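You operate a simulated robot arm through the tools that you are given. There is no shell and no other tool. Be economical: measure what you need, move in short steps, check, and stop when the job is done.

You run a simulated two-armed robot. Do the job below in one go: nothing can be reset, and whatever is moved stays where it is left.

TASK
Test the engine and tail zones, silence the horn, then reset the panel.
Fine: leave the third test button alone.

Only the result counts: the job must be done as asked and must still hold three seconds after the hand-in. Knocking over, shifting, dropping, spilling or breaking anything else fails it.

THE ROBOT
Two 7-joint arms with fingered hands on one trunk, on a base that drives. Base frame: it is fixed to the floor where the robot stands at the start and does not move with it; the origin is under the middle of the robot, x ahead of it, y to its left, z up. Readings come in mm, rad, newtons and seconds.
The left shoulder is at the start at [20, 123, 1262], the right one opposite. With the tool pointing down near the work surface each hand reaches from about 100 to 480 mm from the robot's upright axis, wherever it stands, measured 20 degrees to its own side. Places, roughly: arm switch [600, 0, 1100]; blue box button [500, 0, 700]; cargo test button [500, -200, 1000]; engine handle [600, 0, 900]; engine handle grip [500, 0, 900]; engine test button [600, 0, 1000]; fire reset button [600, -100, 900]; green box button [500, -200, 700]; horn button [500, -200, 1100]; loop selector [600, -100, 1100]; red guard [600, 0, 1100]; tail handle [500, -200, 900]; tail handle grip [500, -200, 900]; tail test button [600, -100, 1000]; white button [500, -400, 1300]. Payload 2.4 kg a hand.
The tool frame of a hand sits at the grasp point between the pads (the TCP): z along the fingers, y along the line on which they close. The tips reach 17 mm beyond it. The gripper opens to 88 mm. The gripper's body begins 47 mm behind the TCP. The gripper is a hand of 3 fingers: y runs from the thumb to the fingers, the wrist lies at [0, 0, -165] in the tool frame, and closing takes about 1.5 s.
Orientation is that of the tool frame in the base frame, as a unit quaternion [w, x, y, z]. With the fingers straight down and closing along the base's y, the tool's x points along the base's -x, its y along +y and its z along -z.

THE INTERFACE
- The arms move only by the tool arm_command. It takes "left_rows", "right_rows" or both (then of equal length, played together; a hand with none holds still); each is a list of rows, each a list of 7 numbers: the shift along the tool's x, y, z in units of 40 mm (1.0 is 40 mm), then the turn, a rotation vector about the tool's x, y, z in units of 6 degrees (1.0 is 6 degrees), then the opening in per cent of the stroke, from 0 (shut) to 100 (fully open). In form: [[dx, dy, dz, wx, wy, wz, gripper], ...]. A call has 1 to 20 rows; each row shifts and turns the commanded pose from where the row before left it, along the tool's axes as they then stand. A call with a number of a shift or a turn outside -1 to 1 is refused whole. A row lasts 0.2 s, in which the tool goes at most 50 mm and 0.15 rad; a call with a longer step from one row to the next is refused whole, and so is a gripper value outside its range. A pose out of reach is approached as far as the arm can. The call stops where the force on the tool passes 40 N (or 10 N more than at its start, if that is more) or the arm is blocked; 0.2 s more then pass. Each finger travels about 45 mm/s and halts on what it meets, pressing with about 33 N; the grip force reading is that of the motor and also rises with nothing between the fingers. The clock runs only during rows and for 0.2 s after the last one: add rows that do not move to give the fingers time. It gives the time, the measured TCP pose, the force on the tool (base axes), the opening and the grip force at its end, in the units of the frame above (readings bear some noise), with the torque about the TCP (base axes, N m) and any sound that the robot's microphone picked up.
- Cameras (640 x 400 px; columns grow to the right, rows downward): "scene" is now at [54.8, -20.2, 1712]; the picture's right is [-0.25, -0.97, 0.00], its down [-0.75, 0.19, -0.63] and it looks along [0.61, -0.16, -0.77] (base axes); focal length 265 px, centre (320, 200). "left" rides on the left gripper at [-52, 4, -66] in its tool frame; the picture's right is [-0.08, -1.00, 0.00], its down [0.78, -0.07, -0.62] and it looks along [0.62, -0.05, 0.78] (tool axes); focal length 243 px, centre (320, 200). "right" rides on the right gripper at [52, 4, -66] in its tool frame; the picture's right is [-0.08, 1.00, 0.00], its down [-0.78, -0.07, -0.62] and it looks along [-0.62, -0.05, 0.78] (tool axes); focal length 243 px, centre (320, 200). There is no depth. A picture from a camera that has moved, and an enlarged one, comes with that camera's place and axes in the base frame and with its lens.
- get_image(camera): a new picture of that camera. It takes no simulated time.
- raise_lower(by): slides the trunk up (or, below 0, down) by that many mm; the arms and the scene camera ride with it, the base frame stays. It gives what a move gives, with no picture.
- roll_base(legs): drives the robot by 1 to 6 legs, each [ahead, left, turn to the left] in mm, mm and rad, along the robot's own axes; the way and the turn of a leg run together, so that a leg with both is an arc; at most 1500 mm and 3.142 rad a leg. The arms and the cameras ride along, it lands a little off, and it stops where it bumps. It gives what a move gives.
- preshape(shape, hand): the hand has 3 fingers and takes this shape, open, in about a second: jaw (thumb against the fingers, like two jaws); tri (thumb and two fingers); tip (a fingertip pinch); poke (one finger out to press); point (the index stretched); flat (the hand flat); cup (the hand cupped); fist (a fist). The gripper value then closes the fingers along that shape, each until it touches; the sizes above hold for jaw. It gives what a move gives, with no picture.
- aim_head(pan, tilt): turns the head with the scene camera to pan (to the left, within 2.094 rad either way) and tilt (down, from -0.506 to 1.204), counted from straight ahead of the robot. It gives what a move gives.
- zoom(camera, box): a new picture of the part [left, top, right, bottom] of that camera's present view, enlarged. It takes no simulated time.
- sign_off(): hands the job in; it is judged then, once.

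Go step by step. Nothing tells you exact positions but the pictures and the camera data: compare them with the known pose of the tool, close in by small moves and look again before you grip or let go. The budget is 120 turns and 100 pictures, counting those below and the enlarged ones. Unless the task says otherwise, let go and move clear before handing in, and close with one line.

The tools are called after "Request:" as name(argument=value, ...) on one line, values as JSON. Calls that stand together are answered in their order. arm_command: Moves the arms, as the interface text tells. Its arguments: {"type":"object","properties":{"left_rows":{"type":"array","items":{"type":"array","items":{"type":"number"}}},"right_rows":{"type":"array","items":{"type":"array","items":{"type":"number"}}}},"required":[]} The other tools are called the same way: raise_lower (by) slides the trunk up or down; preshape (shape, hand) gives the hand a shape; roll_base (legs) drives the base; aim_head (pan, tilt) turns the head that bears the scene camera; get_image (camera) takes a picture; zoom (camera, box) takes an enlarged picture of a part of a camera's view; sign_off () hands the job in.

At the start:

```text
clock: 0.0
left_tcp_pos: [363.4, 95.0, 1366.5]
left_tool_rot: [-0.001, 0.001, 1.0, 0.0]
left_force: [-0.2, 0.5, 0.1]
left_ft_torque: [0.01, 0.0, 0.01]
left_gripper_width: 87.8
left_gripper_force: 0.0
left_shape: jaw
right_tcp_pos: [326.1, -198.2, 1272.8]
right_tool_rot: [0.001, 0.0, 1.0, 0.0]
right_force: [0.3, -0.4, 0.3]
right_ft_torque: [-0.02, -0.03, -0.01]
right_gripper_width: 88.0
right_gripper_force: 0.0
right_shape: jaw
trunk travel left (down, up): [-475.0, 355.0]
robot x, y, heading: [-2.1, -2.1, -0.0]
head pan, tilt: [-0.25, 0.885]
```

scene: 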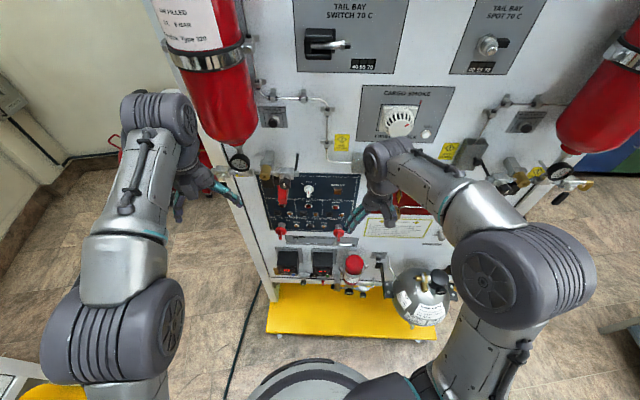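
right: 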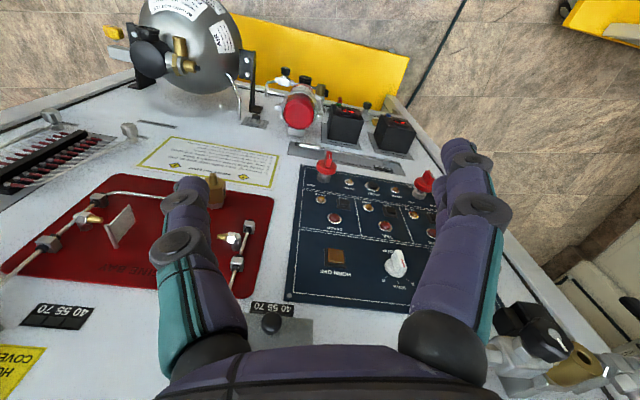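
left: 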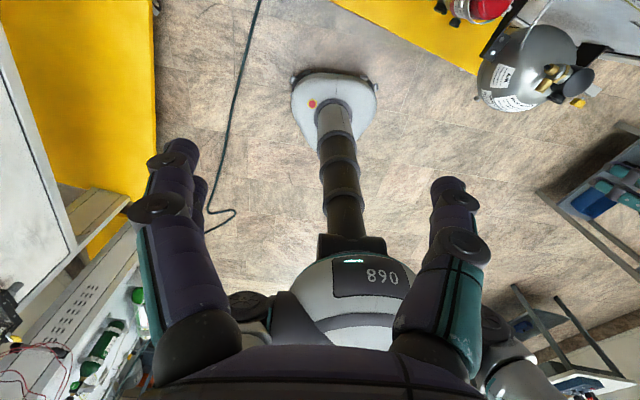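

The dark fire panel is on the white board ahead, below the right hand. I'll take enlarged views of it to read the labels.

Request:
zoom(camera="scene", box=[240, 160, 380, 300])

Request:
zoom(camera="right", box=[270, 130, 470, 310])

```text
2.86 times, centred on (310, 230) of scene
camera zoom: at [54.8, -20.2, 1712.0], right [-0.25, -0.97, 0.0], down [-0.75, 0.19, -0.63], along [0.61, -0.16, -0.77], focal length 757 px, centre (349, 114)
```

zoom: 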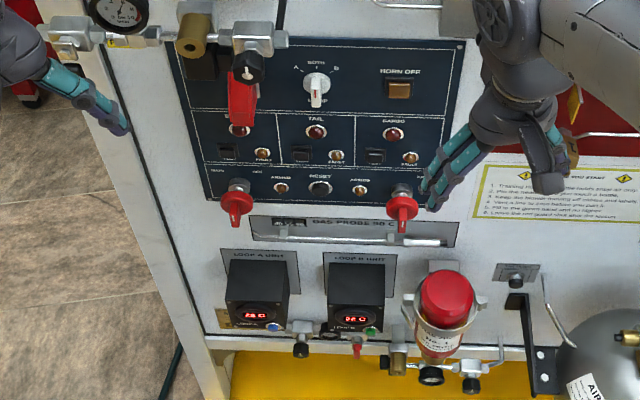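

```text
2.22 times, centred on (370, 220) of right
camera zoom: at [274.6, -193.5, 1337.9], right [0.08, 1.0, 0.0], down [0.78, -0.07, 0.62], along [0.62, -0.05, -0.78], focal length 539 px, centre (209, 156)
```

zoom: 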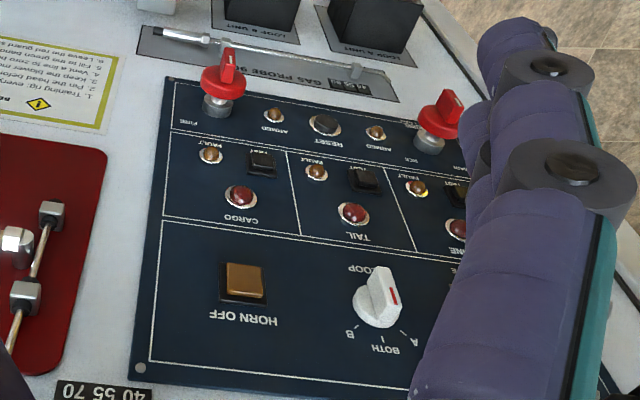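

The panel faces me at about x 550, with RESET near (549, -115, 961). The engine and tail test buttons are just above it, and HORN OFF is higher on the right. I'll put the right hand in the poke shape, lower it and see how the finger sits.

Request:
preshape(hand="right", shape="poke")

Request:
arm_command(right_rows=[[0, 0, 1, 0, 0, 0, 100], [0, 0, 1, 0, 0, 0, 100], [0, 0, 1, 0, 0, 0, 100], [0, 0, 1, 0, 0, 0, 100], [0, 0, 1, 0, 0, 0, 100], [-1, 0, 1, 0, 0, 0, 100], [0, 0, 0, 0, 0, 0, 100]])

Request:
get_image(camera="right")

Request:
get_image(camera="scene")

```text
clock: 0.9
left_tcp_pos: [363.9, 95.2, 1366.5]
left_tool_rot: [0.001, -0.001, 1.0, 0.0]
left_force: [0.5, 1.6, 0.9]
left_ft_torque: [0.02, 0.04, -0.02]
left_gripper_width: 87.8
left_gripper_force: 0.0
left_shape: jaw
right_tcp_pos: [327.6, -198.9, 1272.3]
right_tool_rot: [0.001, 0.0, 1.0, 0.0]
right_force: [-0.3, -0.4, 0.2]
right_ft_torque: [0.01, 0.04, -0.02]
right_gripper_width: 0.0
right_gripper_force: 0.2
right_shape: poke
trunk travel left (down, up): [-475.0, 355.0]
robot x, y, heading: [1.1, -1.1, 0.001]
head pan, tilt: [-0.25, 0.885]
```

```text
refused: row 6 steps farther than a row can; nothing moved
```

```text
94 pictures are left
camera right: at [274.6, -193.5, 1337.9], right [0.08, 1.0, 0.0], down [0.78, -0.07, 0.62], along [0.62, -0.05, -0.78], focal length 243 px, centre (320, 200)
```

right: 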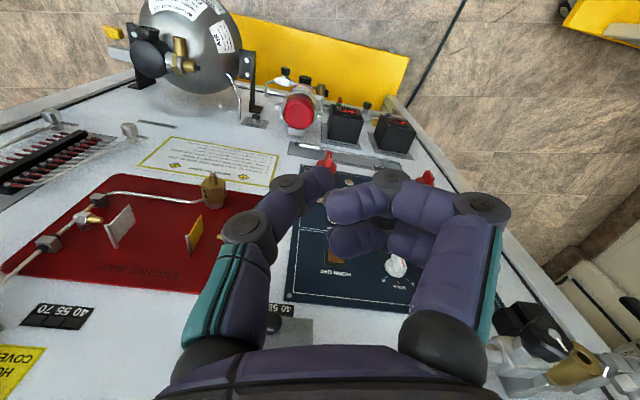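

```text
93 pictures are left
camera scene: at [54.8, -20.2, 1712.0], right [-0.25, -0.97, 0.0], down [-0.75, 0.19, -0.63], along [0.61, -0.16, -0.77], focal length 265 px, centre (320, 200)
```

scene: 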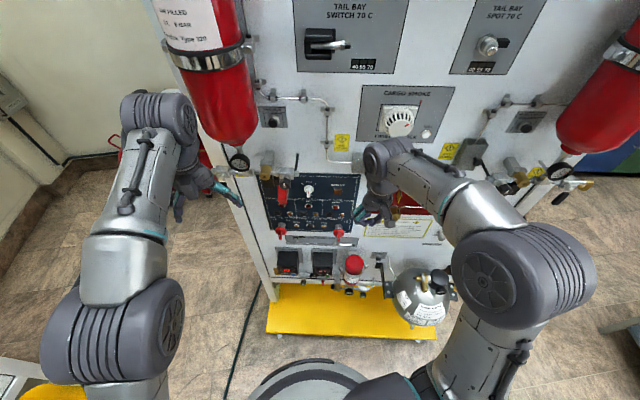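

The poke shape sticks one finger out with the others curled. I'll lower the hand and pitch it to point at the panel.

Request:
arm_command(right_rows=[[0, 0, 1, 0, 0, 0, 100], [0, 0, 1, 0, 0, 0, 100], [0, 0, 1, 0, 0, 0, 100], [0, 0, 1, 0, 0, 0, 100], [0, 0, 1, 0, 0, 0, 100], [-1, 0, 0, 0, 0, 0, 100], [0, 0, 0, 0, 0, 0, 100]])

Request:
arm_command(right_rows=[[0, 0, 0, 0, -1, 0, 100], [0, 0, 0, 0, -1, 0, 100], [0, 0, 0, 0, -1, 0, 100], [0, 0, 0, 0, -1, 0, 100], [0, 0, 0, 0, -1, 0, 100], [0, 0, 0, 0, -1, 0, 100], [0, 0, 0, 0, -1, 0, 100], [0, 0, 0, 0, -1, 0, 100], [0, 0, 0, 0, -1, 0, 100], [0, 0, 0, 0, -1, 0, 100], [0, 0, 0, 0, -1, 0, 100], [0, 0, 0, 0, -1, 0, 100], [0, 0, 0, 0, -1, 0, 100], [0, 0, 0, 0, -1, 0, 100], [0, 0, 0, 0, -1, 0, 100], [0, 0, 0, 0, 0, 0, 100]])

Request:
get_image(camera="right")

Request:
get_image(camera="scene")

```text
clock: 2.5
left_tcp_pos: [363.2, 95.5, 1366.4]
left_tool_rot: [0.0, 0.0, 1.0, -0.001]
left_force: [-0.8, -0.1, -0.1]
left_ft_torque: [-0.03, 0.0, -0.05]
left_gripper_width: 87.9
left_gripper_force: 0.1
left_shape: jaw
right_tcp_pos: [364.0, -197.3, 1073.3]
right_tool_rot: [0.0, -0.001, 1.0, 0.0]
right_force: [0.2, -0.4, 0.2]
right_ft_torque: [0.04, 0.01, -0.04]
right_gripper_width: 0.0
right_gripper_force: 0.0
right_shape: poke
trunk travel left (down, up): [-475.0, 355.0]
robot x, y, heading: [1.9, -1.0, -0.004]
head pan, tilt: [-0.25, 0.885]
```

```text
clock: 5.9
left_tcp_pos: [362.2, 95.5, 1366.8]
left_tool_rot: [-0.001, 0.0, 1.0, -0.001]
left_force: [0.4, -0.6, -0.2]
left_ft_torque: [0.0, 0.01, 0.02]
left_gripper_width: 87.8
left_gripper_force: 0.2
left_shape: jaw
right_tcp_pos: [365.6, -197.6, 1073.2]
right_tool_rot: [0.708, 0.001, 0.706, -0.001]
right_force: [-0.3, 0.0, -0.5]
right_ft_torque: [0.01, -0.01, -0.01]
right_gripper_width: 0.0
right_gripper_force: 0.1
right_shape: poke
trunk travel left (down, up): [-475.0, 355.0]
robot x, y, heading: [-1.3, -3.6, 0.001]
head pan, tilt: [-0.25, 0.885]
```

```text
92 pictures are left
camera right: at [300.5, -193.5, 1020.3], right [0.0, 1.0, 0.08], down [-0.62, -0.07, 0.78], along [0.78, -0.05, 0.62], focal length 243 px, centre (320, 200)
```

right: 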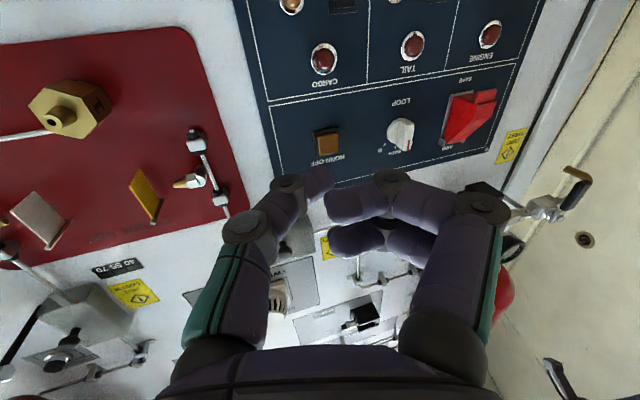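

```text
91 pictures are left
camera scene: at [54.8, -20.1, 1712.0], right [-0.25, -0.97, 0.0], down [-0.75, 0.19, -0.63], along [0.61, -0.16, -0.77], focal length 265 px, centre (320, 200)
```

scene: 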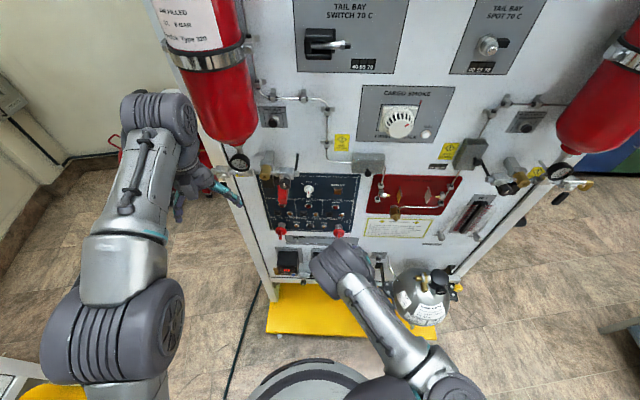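

The panel is clear in the scene view now. I'll zoom in to locate the buttons.

Request:
zoom(camera="scene", box=[250, 160, 370, 250])

Request:
zoom(camera="right", box=[230, 0, 550, 200])

```text
4.44 times, centred on (310, 205) of scene
camera zoom: at [54.8, -20.1, 1712.0], right [-0.25, -0.97, 0.0], down [-0.75, 0.19, -0.63], along [0.61, -0.16, -0.77], focal length 1177 px, centre (364, 178)
```

zoom: 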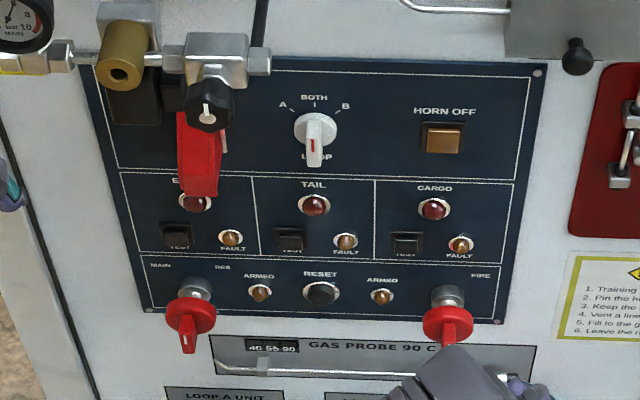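

```text
2.00 times, centred on (390, 100) of right
camera zoom: at [300.5, -193.5, 1020.3], right [0.0, 1.0, 0.08], down [-0.62, -0.07, 0.78], along [0.78, -0.05, 0.62], focal length 485 px, centre (180, 400)
```

zoom: 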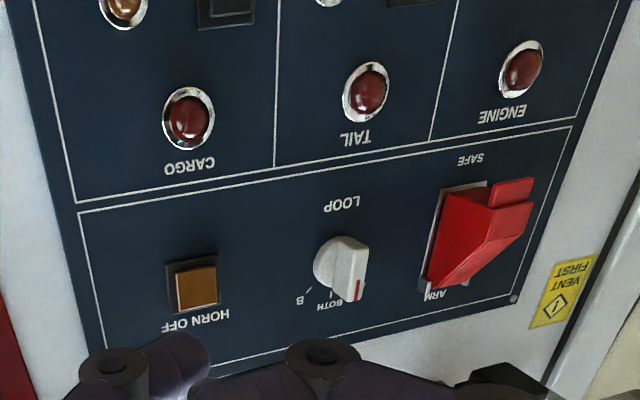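

The loop selector is at BOTH, so it can stay. I need a better look at the finger clearance, so I'll try the "point" shape to compare.

Request:
preshape(hand="right", shape="point")

Request:
get_image(camera="right")

Request:
arm_command(right_rows=[[0, 0, 0, 0, 0, 0, 0], [0, 0, 0, 0, 0, 0, 0], [0, 0, 0, 0, 0, 0, 0], [0, 0, 0, 0, 0, 0, 0], [0, 0, 0, 0, 0, 0, 0], [0, 0, 0, 0, 0, 0, 0], [0, 0, 0, 0, 0, 0, 0]])

Request:
get_image(camera="right")

```text
clock: 6.8
left_tcp_pos: [362.9, 94.9, 1365.8]
left_tool_rot: [0.0, 0.0, 1.0, 0.0]
left_force: [0.3, -0.3, -0.2]
left_ft_torque: [0.0, 0.0, 0.02]
left_gripper_width: 87.7
left_gripper_force: 0.0
left_shape: jaw
right_tcp_pos: [366.4, -198.1, 1073.8]
right_tool_rot: [0.707, 0.0, 0.707, 0.0]
right_force: [-0.5, 0.6, 0.3]
right_ft_torque: [0.03, 0.01, 0.01]
right_gripper_width: 0.0
right_gripper_force: 0.1
right_shape: point
trunk travel left (down, up): [-475.0, 355.0]
robot x, y, heading: [2.4, 1.1, 0.001]
head pan, tilt: [-0.25, 0.885]
```

```text
88 pictures are left
camera right: at [300.5, -193.4, 1020.3], right [0.0, 1.0, 0.08], down [-0.62, -0.07, 0.78], along [0.78, -0.05, 0.62], focal length 243 px, centre (320, 200)
```

right: 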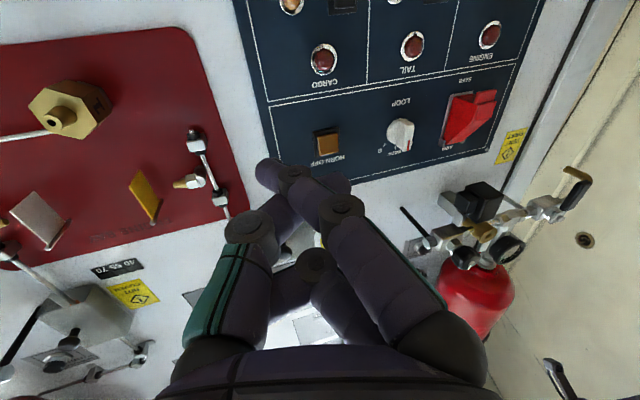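

```text
clock: 8.4
left_tcp_pos: [364.1, 95.0, 1365.7]
left_tool_rot: [0.0, 0.0, 1.0, -0.001]
left_force: [0.3, -0.8, 0.4]
left_ft_torque: [-0.03, -0.02, 0.02]
left_gripper_width: 88.1
left_gripper_force: 0.0
left_shape: jaw
right_tcp_pos: [366.1, -196.5, 1073.7]
right_tool_rot: [0.707, 0.0, 0.707, 0.0]
right_force: [-0.2, -0.1, 0.2]
right_ft_torque: [0.01, -0.05, -0.06]
right_gripper_width: 0.2
right_gripper_force: 0.0
right_shape: point
trunk travel left (down, up): [-475.0, 355.0]
robot x, y, heading: [0.4, 0.0, 0.005]
head pan, tilt: [-0.25, 0.885]
```

```text
87 pictures are left
camera right: at [300.5, -193.4, 1020.3], right [0.0, 1.0, 0.08], down [-0.62, -0.07, 0.78], along [0.78, -0.05, 0.62], focal length 243 px, centre (320, 200)
```

right: 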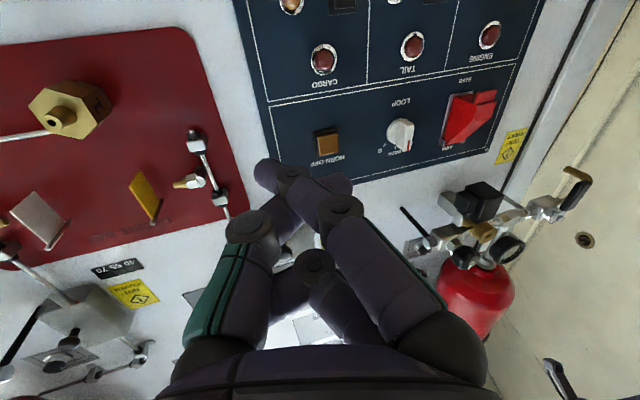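

Point crosses the fingers awkwardly. I'll check a closed fingertip pinch and a closed jaw for the slimmest tip.

Request:
preshape(hand="right", shape="tip")

Request:
arm_command(right_rows=[[0, 0, 0, 0, 0, 0, 0], [0, 0, 0, 0, 0, 0, 0], [0, 0, 0, 0, 0, 0, 0], [0, 0, 0, 0, 0, 0, 0], [0, 0, 0, 0, 0, 0, 0], [0, 0, 0, 0, 0, 0, 0], [0, 0, 0, 0, 0, 0, 0], [0, 0, 0, 0, 0, 0, 0]])

Request:
get_image(camera="right")

Request:
preshape(hand="right", shape="poke")

Request:
arm_command(right_rows=[[0, 0, 0, 0, 0, 0, 0], [0, 0, 0, 0, 0, 0, 0], [0, 0, 0, 0, 0, 0, 0], [0, 0, 0, 0, 0, 0, 0], [0, 0, 0, 0, 0, 0, 0], [0, 0, 0, 0, 0, 0, 0], [0, 0, 0, 0, 0, 0, 0], [0, 0, 0, 0, 0, 0, 0]])

Request:
get_image(camera="right")

```text
clock: 9.3
left_tcp_pos: [363.1, 95.1, 1366.7]
left_tool_rot: [0.001, 0.0, 1.0, 0.0]
left_force: [-1.0, -0.1, -0.3]
left_ft_torque: [-0.01, 0.01, -0.03]
left_gripper_width: 87.9
left_gripper_force: 0.0
left_shape: jaw
right_tcp_pos: [367.1, -197.4, 1073.3]
right_tool_rot: [0.708, 0.0, 0.707, 0.0]
right_force: [0.4, -0.4, 0.5]
right_ft_torque: [0.02, -0.01, 0.02]
right_gripper_width: 62.0
right_gripper_force: 0.1
right_shape: tip
trunk travel left (down, up): [-475.0, 355.0]
robot x, y, heading: [0.1, -2.7, -0.005]
head pan, tilt: [-0.25, 0.885]
```

```text
clock: 11.1
left_tcp_pos: [363.4, 95.1, 1367.1]
left_tool_rot: [0.0, -0.001, 1.0, -0.001]
left_force: [-0.1, 0.4, -0.3]
left_ft_torque: [0.02, 0.01, 0.01]
left_gripper_width: 87.7
left_gripper_force: 0.0
left_shape: jaw
right_tcp_pos: [367.0, -199.5, 1072.5]
right_tool_rot: [0.707, 0.001, 0.707, -0.001]
right_force: [-0.6, -0.4, -0.4]
right_ft_torque: [-0.01, 0.0, 0.01]
right_gripper_width: 0.0
right_gripper_force: 33.2
right_shape: tip
trunk travel left (down, up): [-475.0, 355.0]
robot x, y, heading: [0.1, -0.7, -0.004]
head pan, tilt: [-0.25, 0.885]
```

```text
86 pictures are left
camera right: at [300.5, -193.4, 1020.3], right [0.0, 1.0, 0.08], down [-0.62, -0.07, 0.78], along [0.78, -0.05, 0.62], focal length 243 px, centre (320, 200)
```

right: 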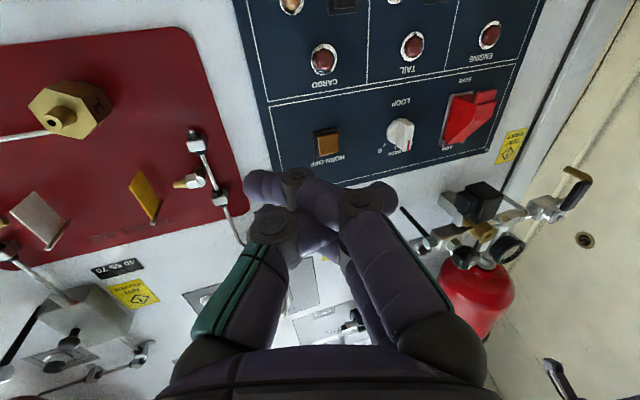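

```text
clock: 12.0
left_tcp_pos: [364.0, 95.0, 1366.0]
left_tool_rot: [-0.001, 0.0, 1.0, 0.0]
left_force: [-0.4, -0.1, -0.8]
left_ft_torque: [0.03, -0.01, -0.03]
left_gripper_width: 87.9
left_gripper_force: 0.1
left_shape: jaw
right_tcp_pos: [366.7, -197.3, 1073.3]
right_tool_rot: [0.707, 0.0, 0.707, 0.0]
right_force: [-1.3, 0.2, 0.5]
right_ft_torque: [0.01, -0.04, 0.03]
right_gripper_width: 0.0
right_gripper_force: 0.0
right_shape: poke
trunk travel left (down, up): [-475.0, 355.0]
robot x, y, heading: [-2.8, 1.8, 0.0]
head pan, tilt: [-0.25, 0.885]
```

```text
clock: 13.8
left_tcp_pos: [363.2, 94.4, 1366.3]
left_tool_rot: [0.0, 0.0, 1.0, -0.001]
left_force: [-0.5, 0.1, 0.4]
left_ft_torque: [-0.01, 0.02, -0.03]
left_gripper_width: 87.8
left_gripper_force: 0.1
left_shape: jaw
right_tcp_pos: [366.7, -197.6, 1072.3]
right_tool_rot: [0.707, 0.0, 0.707, 0.0]
right_force: [0.4, -0.4, -0.2]
right_ft_torque: [-0.03, -0.01, -0.01]
right_gripper_width: 0.1
right_gripper_force: 0.0
right_shape: poke
trunk travel left (down, up): [-475.0, 355.0]
robot x, y, heading: [-0.9, -0.1, -0.004]
head pan, tilt: [-0.25, 0.885]
```

```text
85 pictures are left
camera right: at [300.5, -193.4, 1020.3], right [0.0, 1.0, 0.08], down [-0.62, -0.07, 0.78], along [0.78, -0.05, 0.62], focal length 243 px, centre (320, 200)
```

right: 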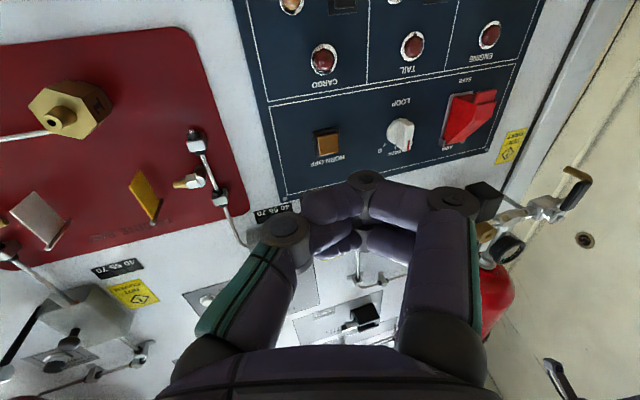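

I'll turn the left hand so its camera sees the right hand from the side, with the poke shape reopened.

Request:
arm_command(left_rows=[[0, 0, 0, 0, 0, -1, 100], [0, 0, 0, 0, 0, -1, 100], [0, 0, 0, 0, 0, -1, 100], [0, 0, 0, 0, 0, -1, 100], [0, 0, 0, 0, 0, -1, 100], [0, 0, 0, 0, 0, -1, 100], [0, 0, 0, 0, 0, -1, 100], [0, 0, 0, 0, 0, -1, 100], [0, 0, 0, 0, 0, -1, 100], [0, 0, 0, 0, 0, -1, 100], [0, 0, 0, 0, 0, -1, 100], [0, 0, 0, 0, 0, -1, 100], [0, 0, 0, 0, 0, -1, 100], [0, 0, 0, 0, 0, -1, 100], [0, 0, 0, 0, 0, -1, 100]], right_rows=[[0, 0, 0, 0, 0, 0, 100], [0, 0, 0, 0, 0, 0, 100], [0, 0, 0, 0, 0, 0, 100], [0, 0, 0, 0, 0, 0, 100], [0, 0, 0, 0, 0, 0, 100], [0, 0, 0, 0, 0, 0, 100], [0, 0, 0, 0, 0, 0, 100], [0, 0, 0, 0, 0, 0, 100], [0, 0, 0, 0, 0, 0, 100], [0, 0, 0, 0, 0, 0, 100], [0, 0, 0, 0, 0, 0, 100], [0, 0, 0, 0, 0, 0, 100], [0, 0, 0, 0, 0, 0, 100], [0, 0, 0, 0, 0, 0, 100], [0, 0, 0, 0, 0, 0, 100]])

Request:
get_image(camera="left")

Request:
get_image(camera="scene")

```text
clock: 17.0
left_tcp_pos: [363.9, 113.3, 1366.2]
left_tool_rot: [0.001, 0.707, -0.707, 0.001]
left_force: [0.2, -0.8, 0.4]
left_ft_torque: [0.01, 0.04, 0.0]
left_gripper_width: 88.0
left_gripper_force: 0.1
left_shape: jaw
left hand out of reach, approached as far as the arm can: row 15
right_tcp_pos: [367.3, -197.5, 1073.2]
right_tool_rot: [0.707, 0.0, 0.707, 0.0]
right_force: [0.6, 0.4, 0.6]
right_ft_torque: [0.02, 0.01, 0.0]
right_gripper_width: 0.0
right_gripper_force: 0.1
right_shape: poke
trunk travel left (down, up): [-475.0, 355.0]
robot x, y, heading: [-0.5, 3.8, -0.004]
head pan, tilt: [-0.25, 0.885]
```

```text
84 pictures are left
camera left: at [360.7, 165.2, 1430.5], right [1.0, 0.08, 0.0], down [0.07, -0.78, 0.62], along [0.05, -0.62, -0.78], focal length 243 px, centre (320, 200)
```

left: 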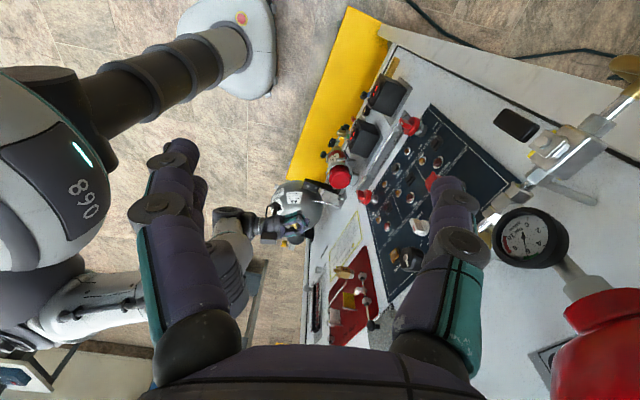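

```text
83 pictures are left
camera scene: at [54.8, -19.4, 1712.0], right [-0.25, -0.97, 0.0], down [-0.75, 0.19, -0.63], along [0.61, -0.16, -0.77], focal length 265 px, centre (320, 200)
```

scene: 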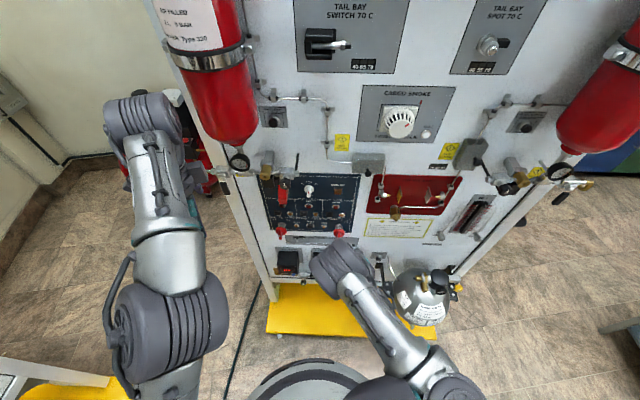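

Request:
zoom(camera="left", box=[190, 160, 350, 260])

```text
4.00 times, centred on (270, 210) of left
camera zoom: at [360.7, 165.2, 1430.5], right [1.0, 0.08, 0.0], down [0.07, -0.78, 0.62], along [0.05, -0.62, -0.78], focal length 970 px, centre (520, 160)
```

zoom: 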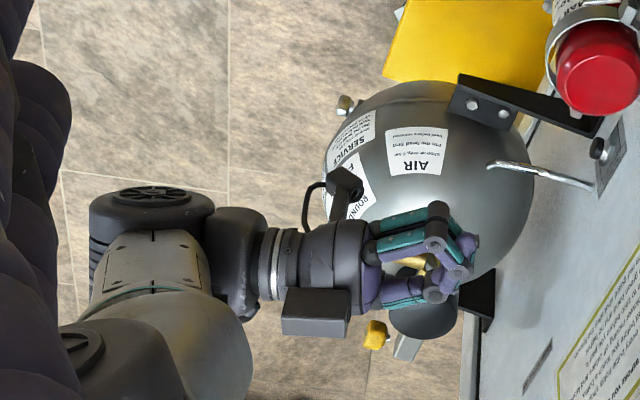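

Request:
zoom(camera="left", box=[275, 205, 323, 240])

```text
11.43 times, centred on (299, 222) of left
camera zoom: at [360.7, 165.2, 1430.5], right [1.0, 0.08, 0.0], down [0.07, -0.78, 0.62], along [0.05, -0.62, -0.78], focal length 2773 px, centre (560, -57)
```

zoom: 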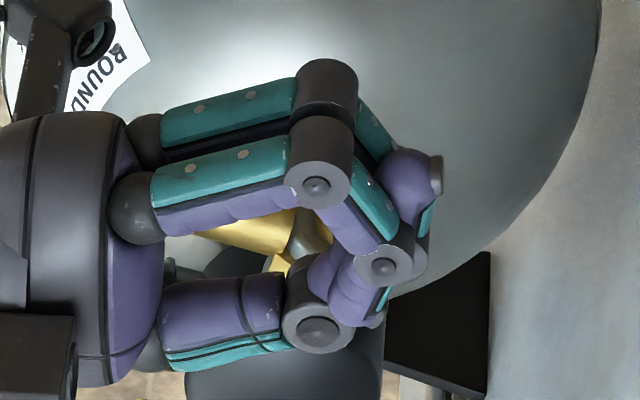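

Request:
get_image(camera="right")

Request:
preshape(hand="right", shape="point")

Request:
zoom(camera="left", box=[270, 195, 334, 245])

Request:
preshape(hand="right", shape="poke")

Request:
zoom(camera="left", box=[270, 195, 334, 245])

```text
80 pictures are left
camera right: at [300.5, -193.0, 1020.4], right [0.0, 1.0, 0.08], down [-0.62, -0.07, 0.78], along [0.78, -0.05, 0.62], focal length 243 px, centre (320, 200)
```

right: 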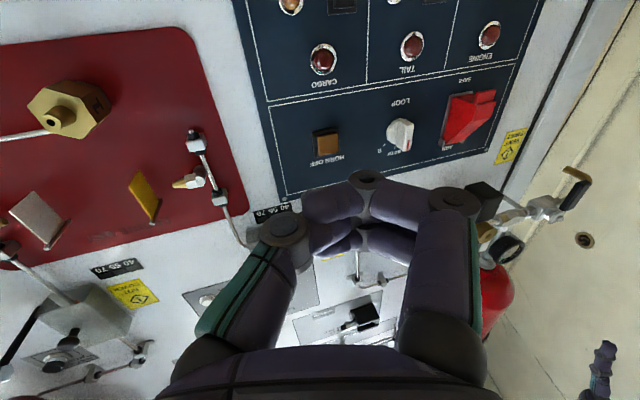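

```text
clock: 17.9
left_tcp_pos: [363.3, 112.9, 1364.8]
left_tool_rot: [0.0, -0.706, 0.708, 0.0]
left_force: [-0.5, 0.2, -0.1]
left_ft_torque: [-0.01, 0.01, -0.03]
left_gripper_width: 87.8
left_gripper_force: 0.0
left_shape: jaw
right_tcp_pos: [366.4, -197.7, 1072.7]
right_tool_rot: [0.707, 0.0, 0.707, 0.0]
right_force: [-0.1, -0.6, -0.5]
right_ft_torque: [-0.01, -0.01, 0.0]
right_gripper_width: 0.0
right_gripper_force: 0.0
right_shape: point
trunk travel left (down, up): [-475.0, 355.0]
robot x, y, heading: [-1.5, -0.3, 0.003]
head pan, tilt: [-0.25, 0.885]
```

```text
8.00 times, centred on (302, 220) of left
camera zoom: at [360.8, 164.6, 1430.5], right [1.0, 0.08, 0.0], down [0.07, -0.78, 0.62], along [0.05, -0.62, -0.78], focal length 1941 px, centre (464, 40)
```

zoom: 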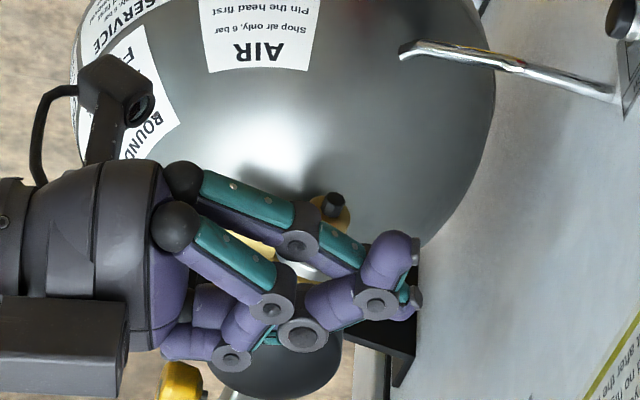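

```text
clock: 18.8
left_tcp_pos: [364.5, 112.5, 1365.6]
left_tool_rot: [0.0, 0.707, -0.707, 0.0]
left_force: [0.2, 0.2, -0.3]
left_ft_torque: [0.0, 0.02, 0.0]
left_gripper_width: 87.8
left_gripper_force: 0.1
left_shape: jaw
right_tcp_pos: [366.7, -198.2, 1072.0]
right_tool_rot: [0.707, 0.0, 0.707, 0.0]
right_force: [0.5, 0.9, -0.6]
right_ft_torque: [-0.01, 0.02, 0.02]
right_gripper_width: 0.0
right_gripper_force: 0.2
right_shape: poke
trunk travel left (down, up): [-475.0, 355.0]
robot x, y, heading: [1.6, -0.5, -0.001]
head pan, tilt: [-0.25, 0.885]
```

```text
8.00 times, centred on (302, 220) of left
camera zoom: at [360.8, 164.5, 1430.5], right [1.0, 0.08, 0.0], down [0.06, -0.78, 0.62], along [0.05, -0.62, -0.78], focal length 1941 px, centre (464, 40)
```

zoom: 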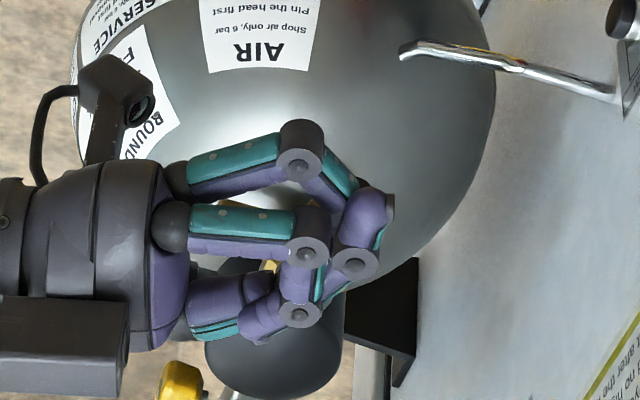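

Poke protrudes only a few mm. I'll also look at the jaw shut, whose geometry is stated.

Request:
preshape(hand="right", shape="jaw")

Request:
arm_command(right_rows=[[0, 0, 0, 0, 0, 0, 0], [0, 0, 0, 0, 0, 0, 0], [0, 0, 0, 0, 0, 0, 0], [0, 0, 0, 0, 0, 0, 0], [0, 0, 0, 0, 0, 0, 0], [0, 0, 0, 0, 0, 0, 0], [0, 0, 0, 0, 0, 0, 0], [0, 0, 0, 0, 0, 0, 0], [0, 0, 0, 0, 0, 0, 0]])

Request:
zoom(camera="left", box=[270, 195, 334, 245])

Request:
get_image(camera="right")

```text
clock: 19.7
left_tcp_pos: [363.6, 112.3, 1365.5]
left_tool_rot: [0.0, -0.706, 0.708, 0.0]
left_force: [0.2, -0.4, 1.2]
left_ft_torque: [0.0, -0.01, -0.02]
left_gripper_width: 88.0
left_gripper_force: 0.1
left_shape: jaw
right_tcp_pos: [365.9, -198.6, 1072.6]
right_tool_rot: [0.707, -0.001, 0.708, 0.001]
right_force: [-0.7, 0.0, -0.3]
right_ft_torque: [-0.01, -0.03, 0.0]
right_gripper_width: 87.7
right_gripper_force: 0.1
right_shape: jaw
trunk travel left (down, up): [-475.0, 355.0]
robot x, y, heading: [-0.7, 0.3, -0.0]
head pan, tilt: [-0.25, 0.885]
```

```text
clock: 21.7
left_tcp_pos: [364.6, 112.6, 1366.1]
left_tool_rot: [-0.001, -0.707, 0.707, 0.0]
left_force: [0.3, 0.6, -0.8]
left_ft_torque: [-0.05, 0.01, 0.03]
left_gripper_width: 87.9
left_gripper_force: 0.1
left_shape: jaw
right_tcp_pos: [366.4, -197.5, 1072.6]
right_tool_rot: [0.707, 0.0, 0.707, 0.0]
right_force: [0.6, 0.4, -0.8]
right_ft_torque: [0.03, 0.01, -0.02]
right_gripper_width: 0.0
right_gripper_force: 32.8
right_shape: jaw
trunk travel left (down, up): [-475.0, 355.0]
robot x, y, heading: [1.4, 1.0, 0.002]
head pan, tilt: [-0.25, 0.885]
```

```text
8.00 times, centred on (302, 220) of left
camera zoom: at [360.8, 164.6, 1430.5], right [1.0, 0.08, 0.0], down [0.07, -0.78, 0.62], along [0.05, -0.62, -0.78], focal length 1941 px, centre (464, 40)
```

zoom: 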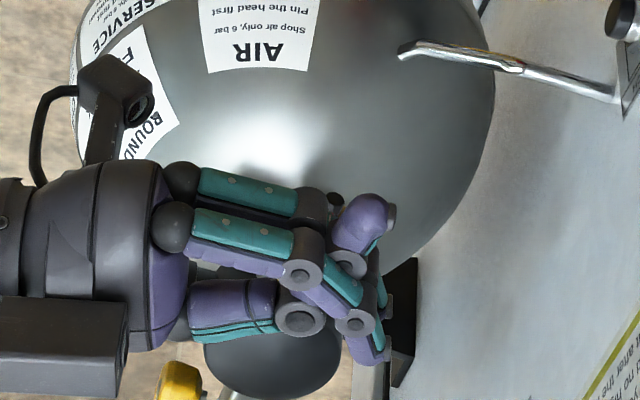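

```text
76 pictures are left
camera right: at [300.5, -193.4, 1020.3], right [0.0, 1.0, 0.08], down [-0.62, -0.07, 0.78], along [0.78, -0.05, 0.62], focal length 243 px, centre (320, 200)
```

right: 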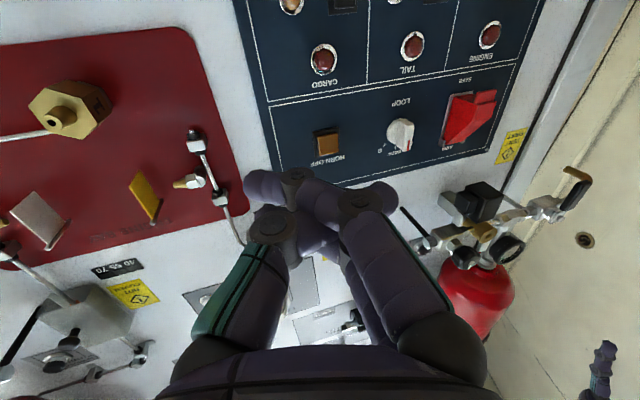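

The lamp row triangulates to cargo (523,-192), tail (548,-114) and engine (573,-34), so the panel is yawed about 17.5°. The test buttons sit about 40 mm below that row. I'll go back to poke, yaw the hand square to the panel and stand about 100 mm off the engine test button.

Request:
preshape(hand="right", shape="poke")

Request:
arm_command(right_rows=[[0, 0, 0, 1, 0, 0, 100], [0, 0, 0, 1, 0, 0, 100], [0, 0, 0, 1, 0, 0, 100], [0.16, 0.74, 0.144, 0, 0, 0, 100], [0.16, 0.74, 0.144, 0, 0, 0, 100], [0.16, 0.74, 0.144, 0, 0, 0, 100], [0.16, 0.74, 0.144, 0, 0, 0, 100], [0.16, 0.74, 0.144, 0, 0, 0, 100], [0.16, 0.74, 0.144, 0, 0, 0, 100], [0.16, 0.74, 0.144, 0, 0, 0, 100], [0.16, 0.74, 0.144, 0, 0, 0, 100], [0, 0, 0, 0, 0, 0, 100]])

Request:
get_image(camera="right")

Request:
zoom(camera="scene", box=[220, 150, 380, 250])

Request:
get_image(camera="left")

```text
clock: 22.6
left_tcp_pos: [365.0, 113.9, 1365.8]
left_tool_rot: [0.0, -0.706, 0.708, 0.0]
left_force: [-0.2, -0.1, 0.2]
left_ft_torque: [0.0, 0.0, 0.0]
left_gripper_width: 87.8
left_gripper_force: 0.1
left_shape: jaw
right_tcp_pos: [366.7, -198.9, 1073.4]
right_tool_rot: [0.708, 0.0, 0.707, 0.0]
right_force: [0.5, 0.4, 0.2]
right_ft_torque: [0.01, 0.02, -0.02]
right_gripper_width: 0.0
right_gripper_force: 0.1
right_shape: poke
trunk travel left (down, up): [-475.0, 355.0]
robot x, y, heading: [0.5, -1.4, 0.004]
head pan, tilt: [-0.25, 0.885]
```

```text
clock: 25.2
left_tcp_pos: [365.4, 112.3, 1365.7]
left_tool_rot: [0.0, -0.706, 0.708, 0.001]
left_force: [0.2, 0.3, 0.7]
left_ft_torque: [0.0, 0.0, 0.01]
left_gripper_width: 87.7
left_gripper_force: 0.2
left_shape: jaw
right_tcp_pos: [479.4, 12.4, 1019.6]
right_tool_rot: [0.697, 0.109, 0.699, -0.112]
right_force: [1.1, -0.5, -0.1]
right_ft_torque: [0.01, -0.02, 0.0]
right_gripper_width: 0.0
right_gripper_force: 0.1
right_shape: poke
trunk travel left (down, up): [-475.0, 355.0]
robot x, y, heading: [-0.4, 1.0, -0.004]
head pan, tilt: [-0.25, 0.885]
```

```text
75 pictures are left
camera right: at [418.5, 37.6, 966.6], right [0.31, 0.95, 0.08], down [-0.61, 0.13, 0.78], along [0.73, -0.29, 0.62], focal length 243 px, centre (320, 200)
```

right: 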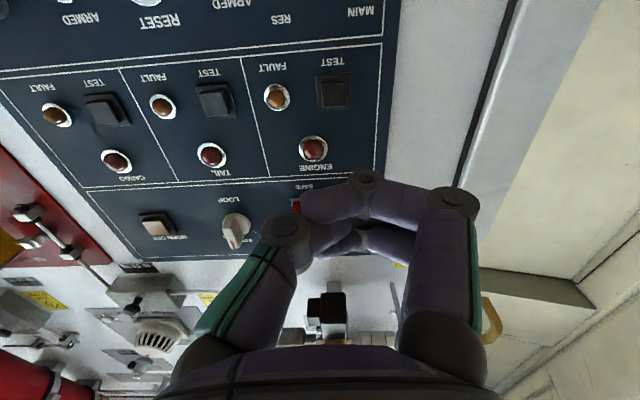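

```text
4.00 times, centred on (300, 200) of scene
camera zoom: at [55.3, -20.3, 1712.0], right [-0.25, -0.97, 0.0], down [-0.75, 0.19, -0.63], along [0.61, -0.16, -0.77], focal length 1059 px, centre (400, 200)
```

zoom: 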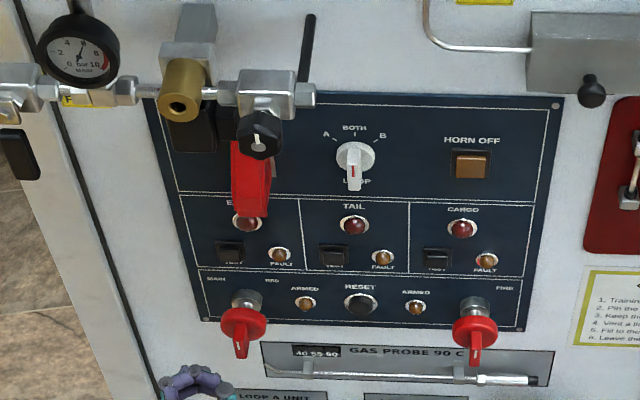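

```text
73 pictures are left
camera left: at [361.2, 164.4, 1430.5], right [1.0, 0.08, 0.0], down [0.07, -0.78, 0.62], along [0.05, -0.62, -0.78], focal length 243 px, centre (320, 200)
```

left: 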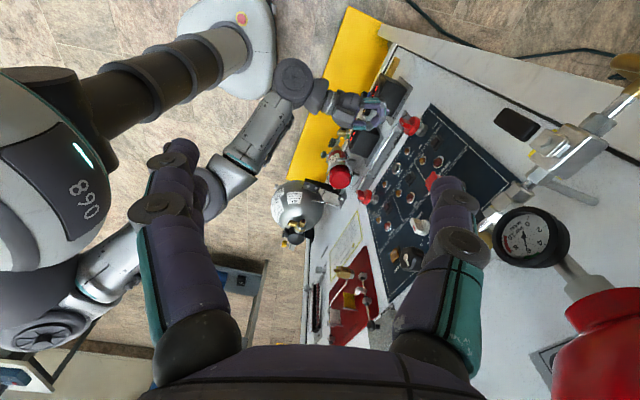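

Request:
zoom(camera="right", box=[180, 60, 500, 260])

Request:
zoom(camera="left", box=[310, 70, 440, 150])

```text
2.00 times, centred on (340, 160) of right
camera zoom: at [418.5, 37.6, 966.6], right [0.31, 0.95, 0.08], down [-0.61, 0.13, 0.78], along [0.73, -0.29, 0.62], focal length 485 px, centre (280, 280)
```

zoom: 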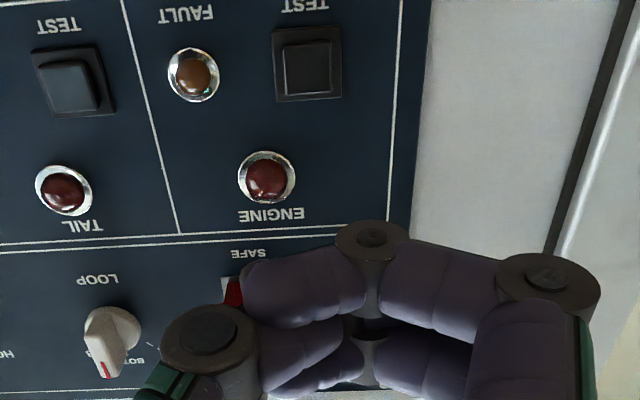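

```text
4.92 times, centred on (375, 110) of left
camera zoom: at [361.2, 164.4, 1430.5], right [1.0, 0.08, 0.0], down [0.07, -0.78, 0.62], along [0.05, -0.62, -0.78], focal length 1194 px, centre (49, 643)
```

zoom: 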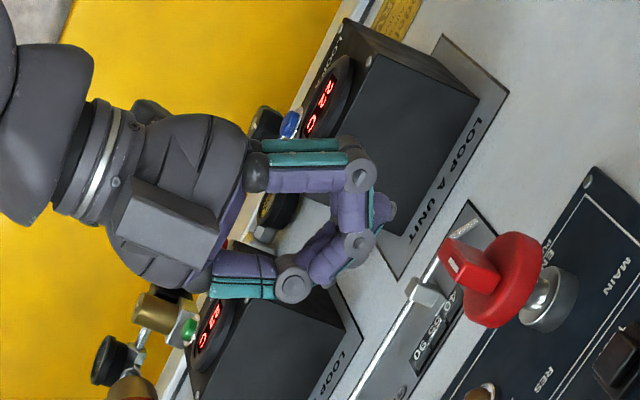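

The poke shape leaves no clear lead finger. Instead I'll use the open jaw, yawed so the single thumb leads toward the panel by about 35 mm.

Request:
preshape(hand="right", shape="jaw")

Request:
arm_command(right_rows=[[0, 0, 0, -1, 0, 0, 100], [0, 0, 0, -1, 0, 0, 100], [0, 0, 0, -1, 0, 0, 100], [0, 0, 0, -1, 0, 0, 100], [0, 0, 0, 0, 0, 0, 100], [0, 0, 0, 0, 0, 0, 100], [0, 0, 0, 0, 0, 0, 100]])

Request:
get_image(camera="right")

Request:
zoom(camera="left", box=[310, 70, 440, 150])

```text
clock: 26.1
left_tcp_pos: [363.8, 112.0, 1365.1]
left_tool_rot: [-0.001, -0.706, 0.708, 0.0]
left_force: [0.4, -0.7, 0.0]
left_ft_torque: [-0.04, 0.02, 0.03]
left_gripper_width: 87.8
left_gripper_force: 0.1
left_shape: jaw
right_tcp_pos: [480.4, 14.3, 1020.0]
right_tool_rot: [0.698, 0.111, 0.698, -0.111]
right_force: [0.1, 0.5, 0.6]
right_ft_torque: [-0.01, -0.01, -0.01]
right_gripper_width: 87.9
right_gripper_force: 0.1
right_shape: jaw
trunk travel left (down, up): [-475.0, 355.0]
robot x, y, heading: [-1.5, 1.3, -0.0]
head pan, tilt: [-0.25, 0.885]
```

```text
clock: 27.7
left_tcp_pos: [364.8, 112.8, 1364.5]
left_tool_rot: [0.0, -0.706, 0.708, 0.0]
left_force: [0.0, 0.8, 0.1]
left_ft_torque: [0.01, 0.02, -0.02]
left_gripper_width: 87.7
left_gripper_force: 0.1
left_shape: jaw
right_tcp_pos: [482.2, 12.2, 1020.6]
right_tool_rot: [0.706, -0.036, 0.706, 0.037]
right_force: [-0.2, 0.5, 0.6]
right_ft_torque: [-0.04, 0.03, -0.01]
right_gripper_width: 87.9
right_gripper_force: 0.0
right_shape: jaw
trunk travel left (down, up): [-475.0, 355.0]
robot x, y, heading: [0.1, -1.9, -0.004]
head pan, tilt: [-0.25, 0.885]
```

```text
70 pictures are left
camera right: at [416.8, 11.1, 968.2], right [-0.1, 0.99, 0.08], down [-0.61, -0.13, 0.78], along [0.78, 0.03, 0.62], focal length 243 px, centre (320, 200)
```

right: 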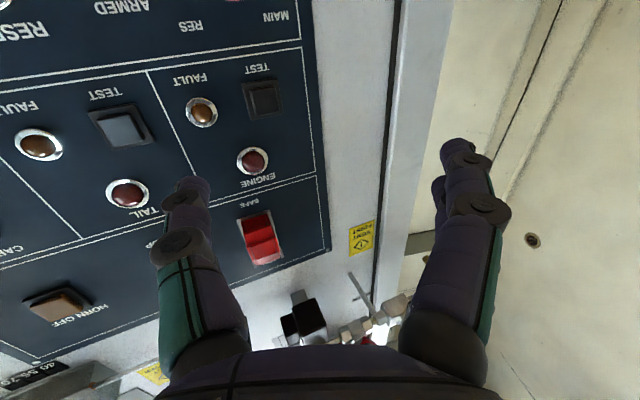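

```text
4.92 times, centred on (375, 110) of left
camera zoom: at [360.8, 164.7, 1430.5], right [1.0, 0.08, 0.0], down [0.07, -0.78, 0.62], along [0.05, -0.62, -0.78], focal length 1194 px, centre (49, 643)
```

zoom: 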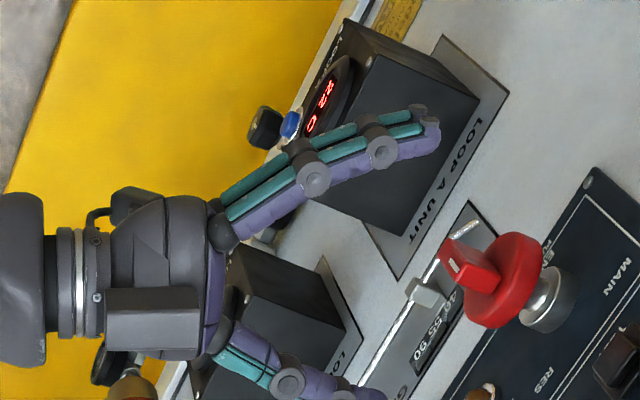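

The thumb sticks out straight, with its tip at tool (0,-53,18). Engine test is at about (580,-10,1011), so I'll close in to about 45 mm short of it.

Request:
arm_command(right_rows=[[0.12, 0.48, 0.445, 0, 0, 0, 100], [0.12, 0.48, 0.445, 0, 0, 0, 100], [0, 0, 0, 0, 0, 0, 100]])

Request:
get_image(camera="right")

Request:
zoom(camera="scene", box=[220, 150, 380, 250])

Request:
zoom(camera="left", box=[350, 60, 510, 200])

```text
clock: 28.5
left_tcp_pos: [364.1, 112.9, 1364.9]
left_tool_rot: [-0.001, -0.706, 0.709, 0.0]
left_force: [0.5, -0.3, 0.0]
left_ft_torque: [-0.03, -0.02, 0.0]
left_gripper_width: 87.8
left_gripper_force: 0.1
left_shape: jaw
right_tcp_pos: [509.1, 47.2, 1013.0]
right_tool_rot: [0.706, -0.037, 0.706, 0.037]
right_force: [0.7, 1.1, 0.6]
right_ft_torque: [0.02, -0.01, -0.01]
right_gripper_width: 88.1
right_gripper_force: 0.1
right_shape: jaw
right hand out of reach, approached as far as the arm can: row 2
trunk travel left (down, up): [-475.0, 355.0]
robot x, y, heading: [0.3, -2.8, 0.0]
head pan, tilt: [-0.25, 0.885]
```

```text
68 pictures are left
camera right: at [443.5, 44.7, 960.0], right [-0.1, 0.99, 0.08], down [-0.61, -0.13, 0.78], along [0.79, 0.03, 0.62], focal length 243 px, centre (320, 200)
```

right: 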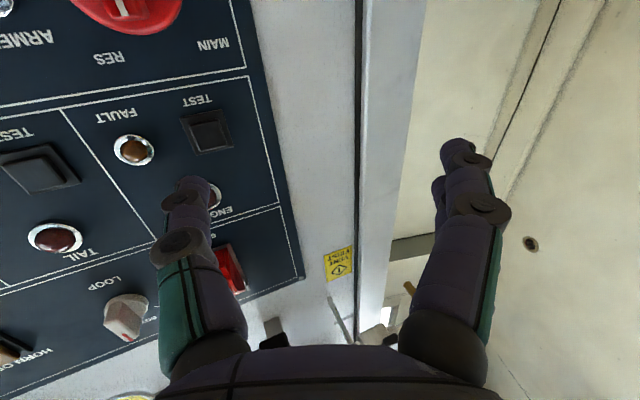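

```text
4.00 times, centred on (300, 200) of scene
camera zoom: at [55.1, -19.9, 1712.0], right [-0.25, -0.97, 0.0], down [-0.75, 0.19, -0.63], along [0.61, -0.16, -0.77], focal length 1059 px, centre (400, 200)
```

zoom: 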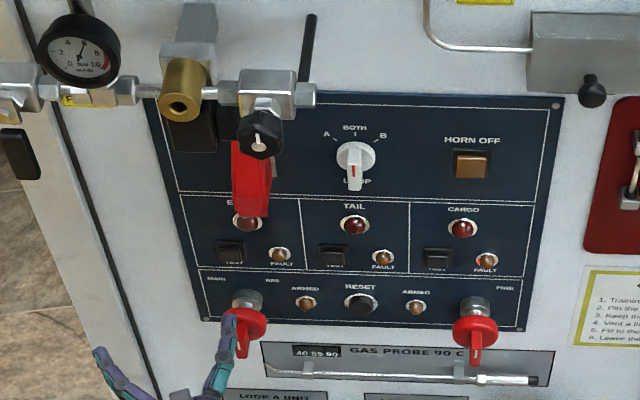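

```text
2.86 times, centred on (430, 130) of left
camera zoom: at [361.0, 164.8, 1430.5], right [1.0, 0.08, 0.0], down [0.07, -0.78, 0.62], along [0.05, -0.62, -0.78], focal length 693 px, centre (6, 400)
```

zoom: 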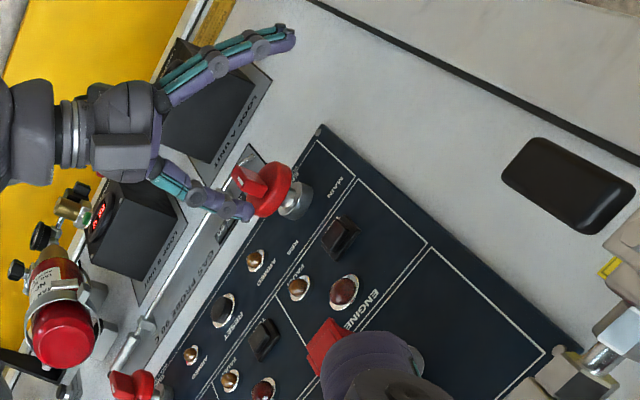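

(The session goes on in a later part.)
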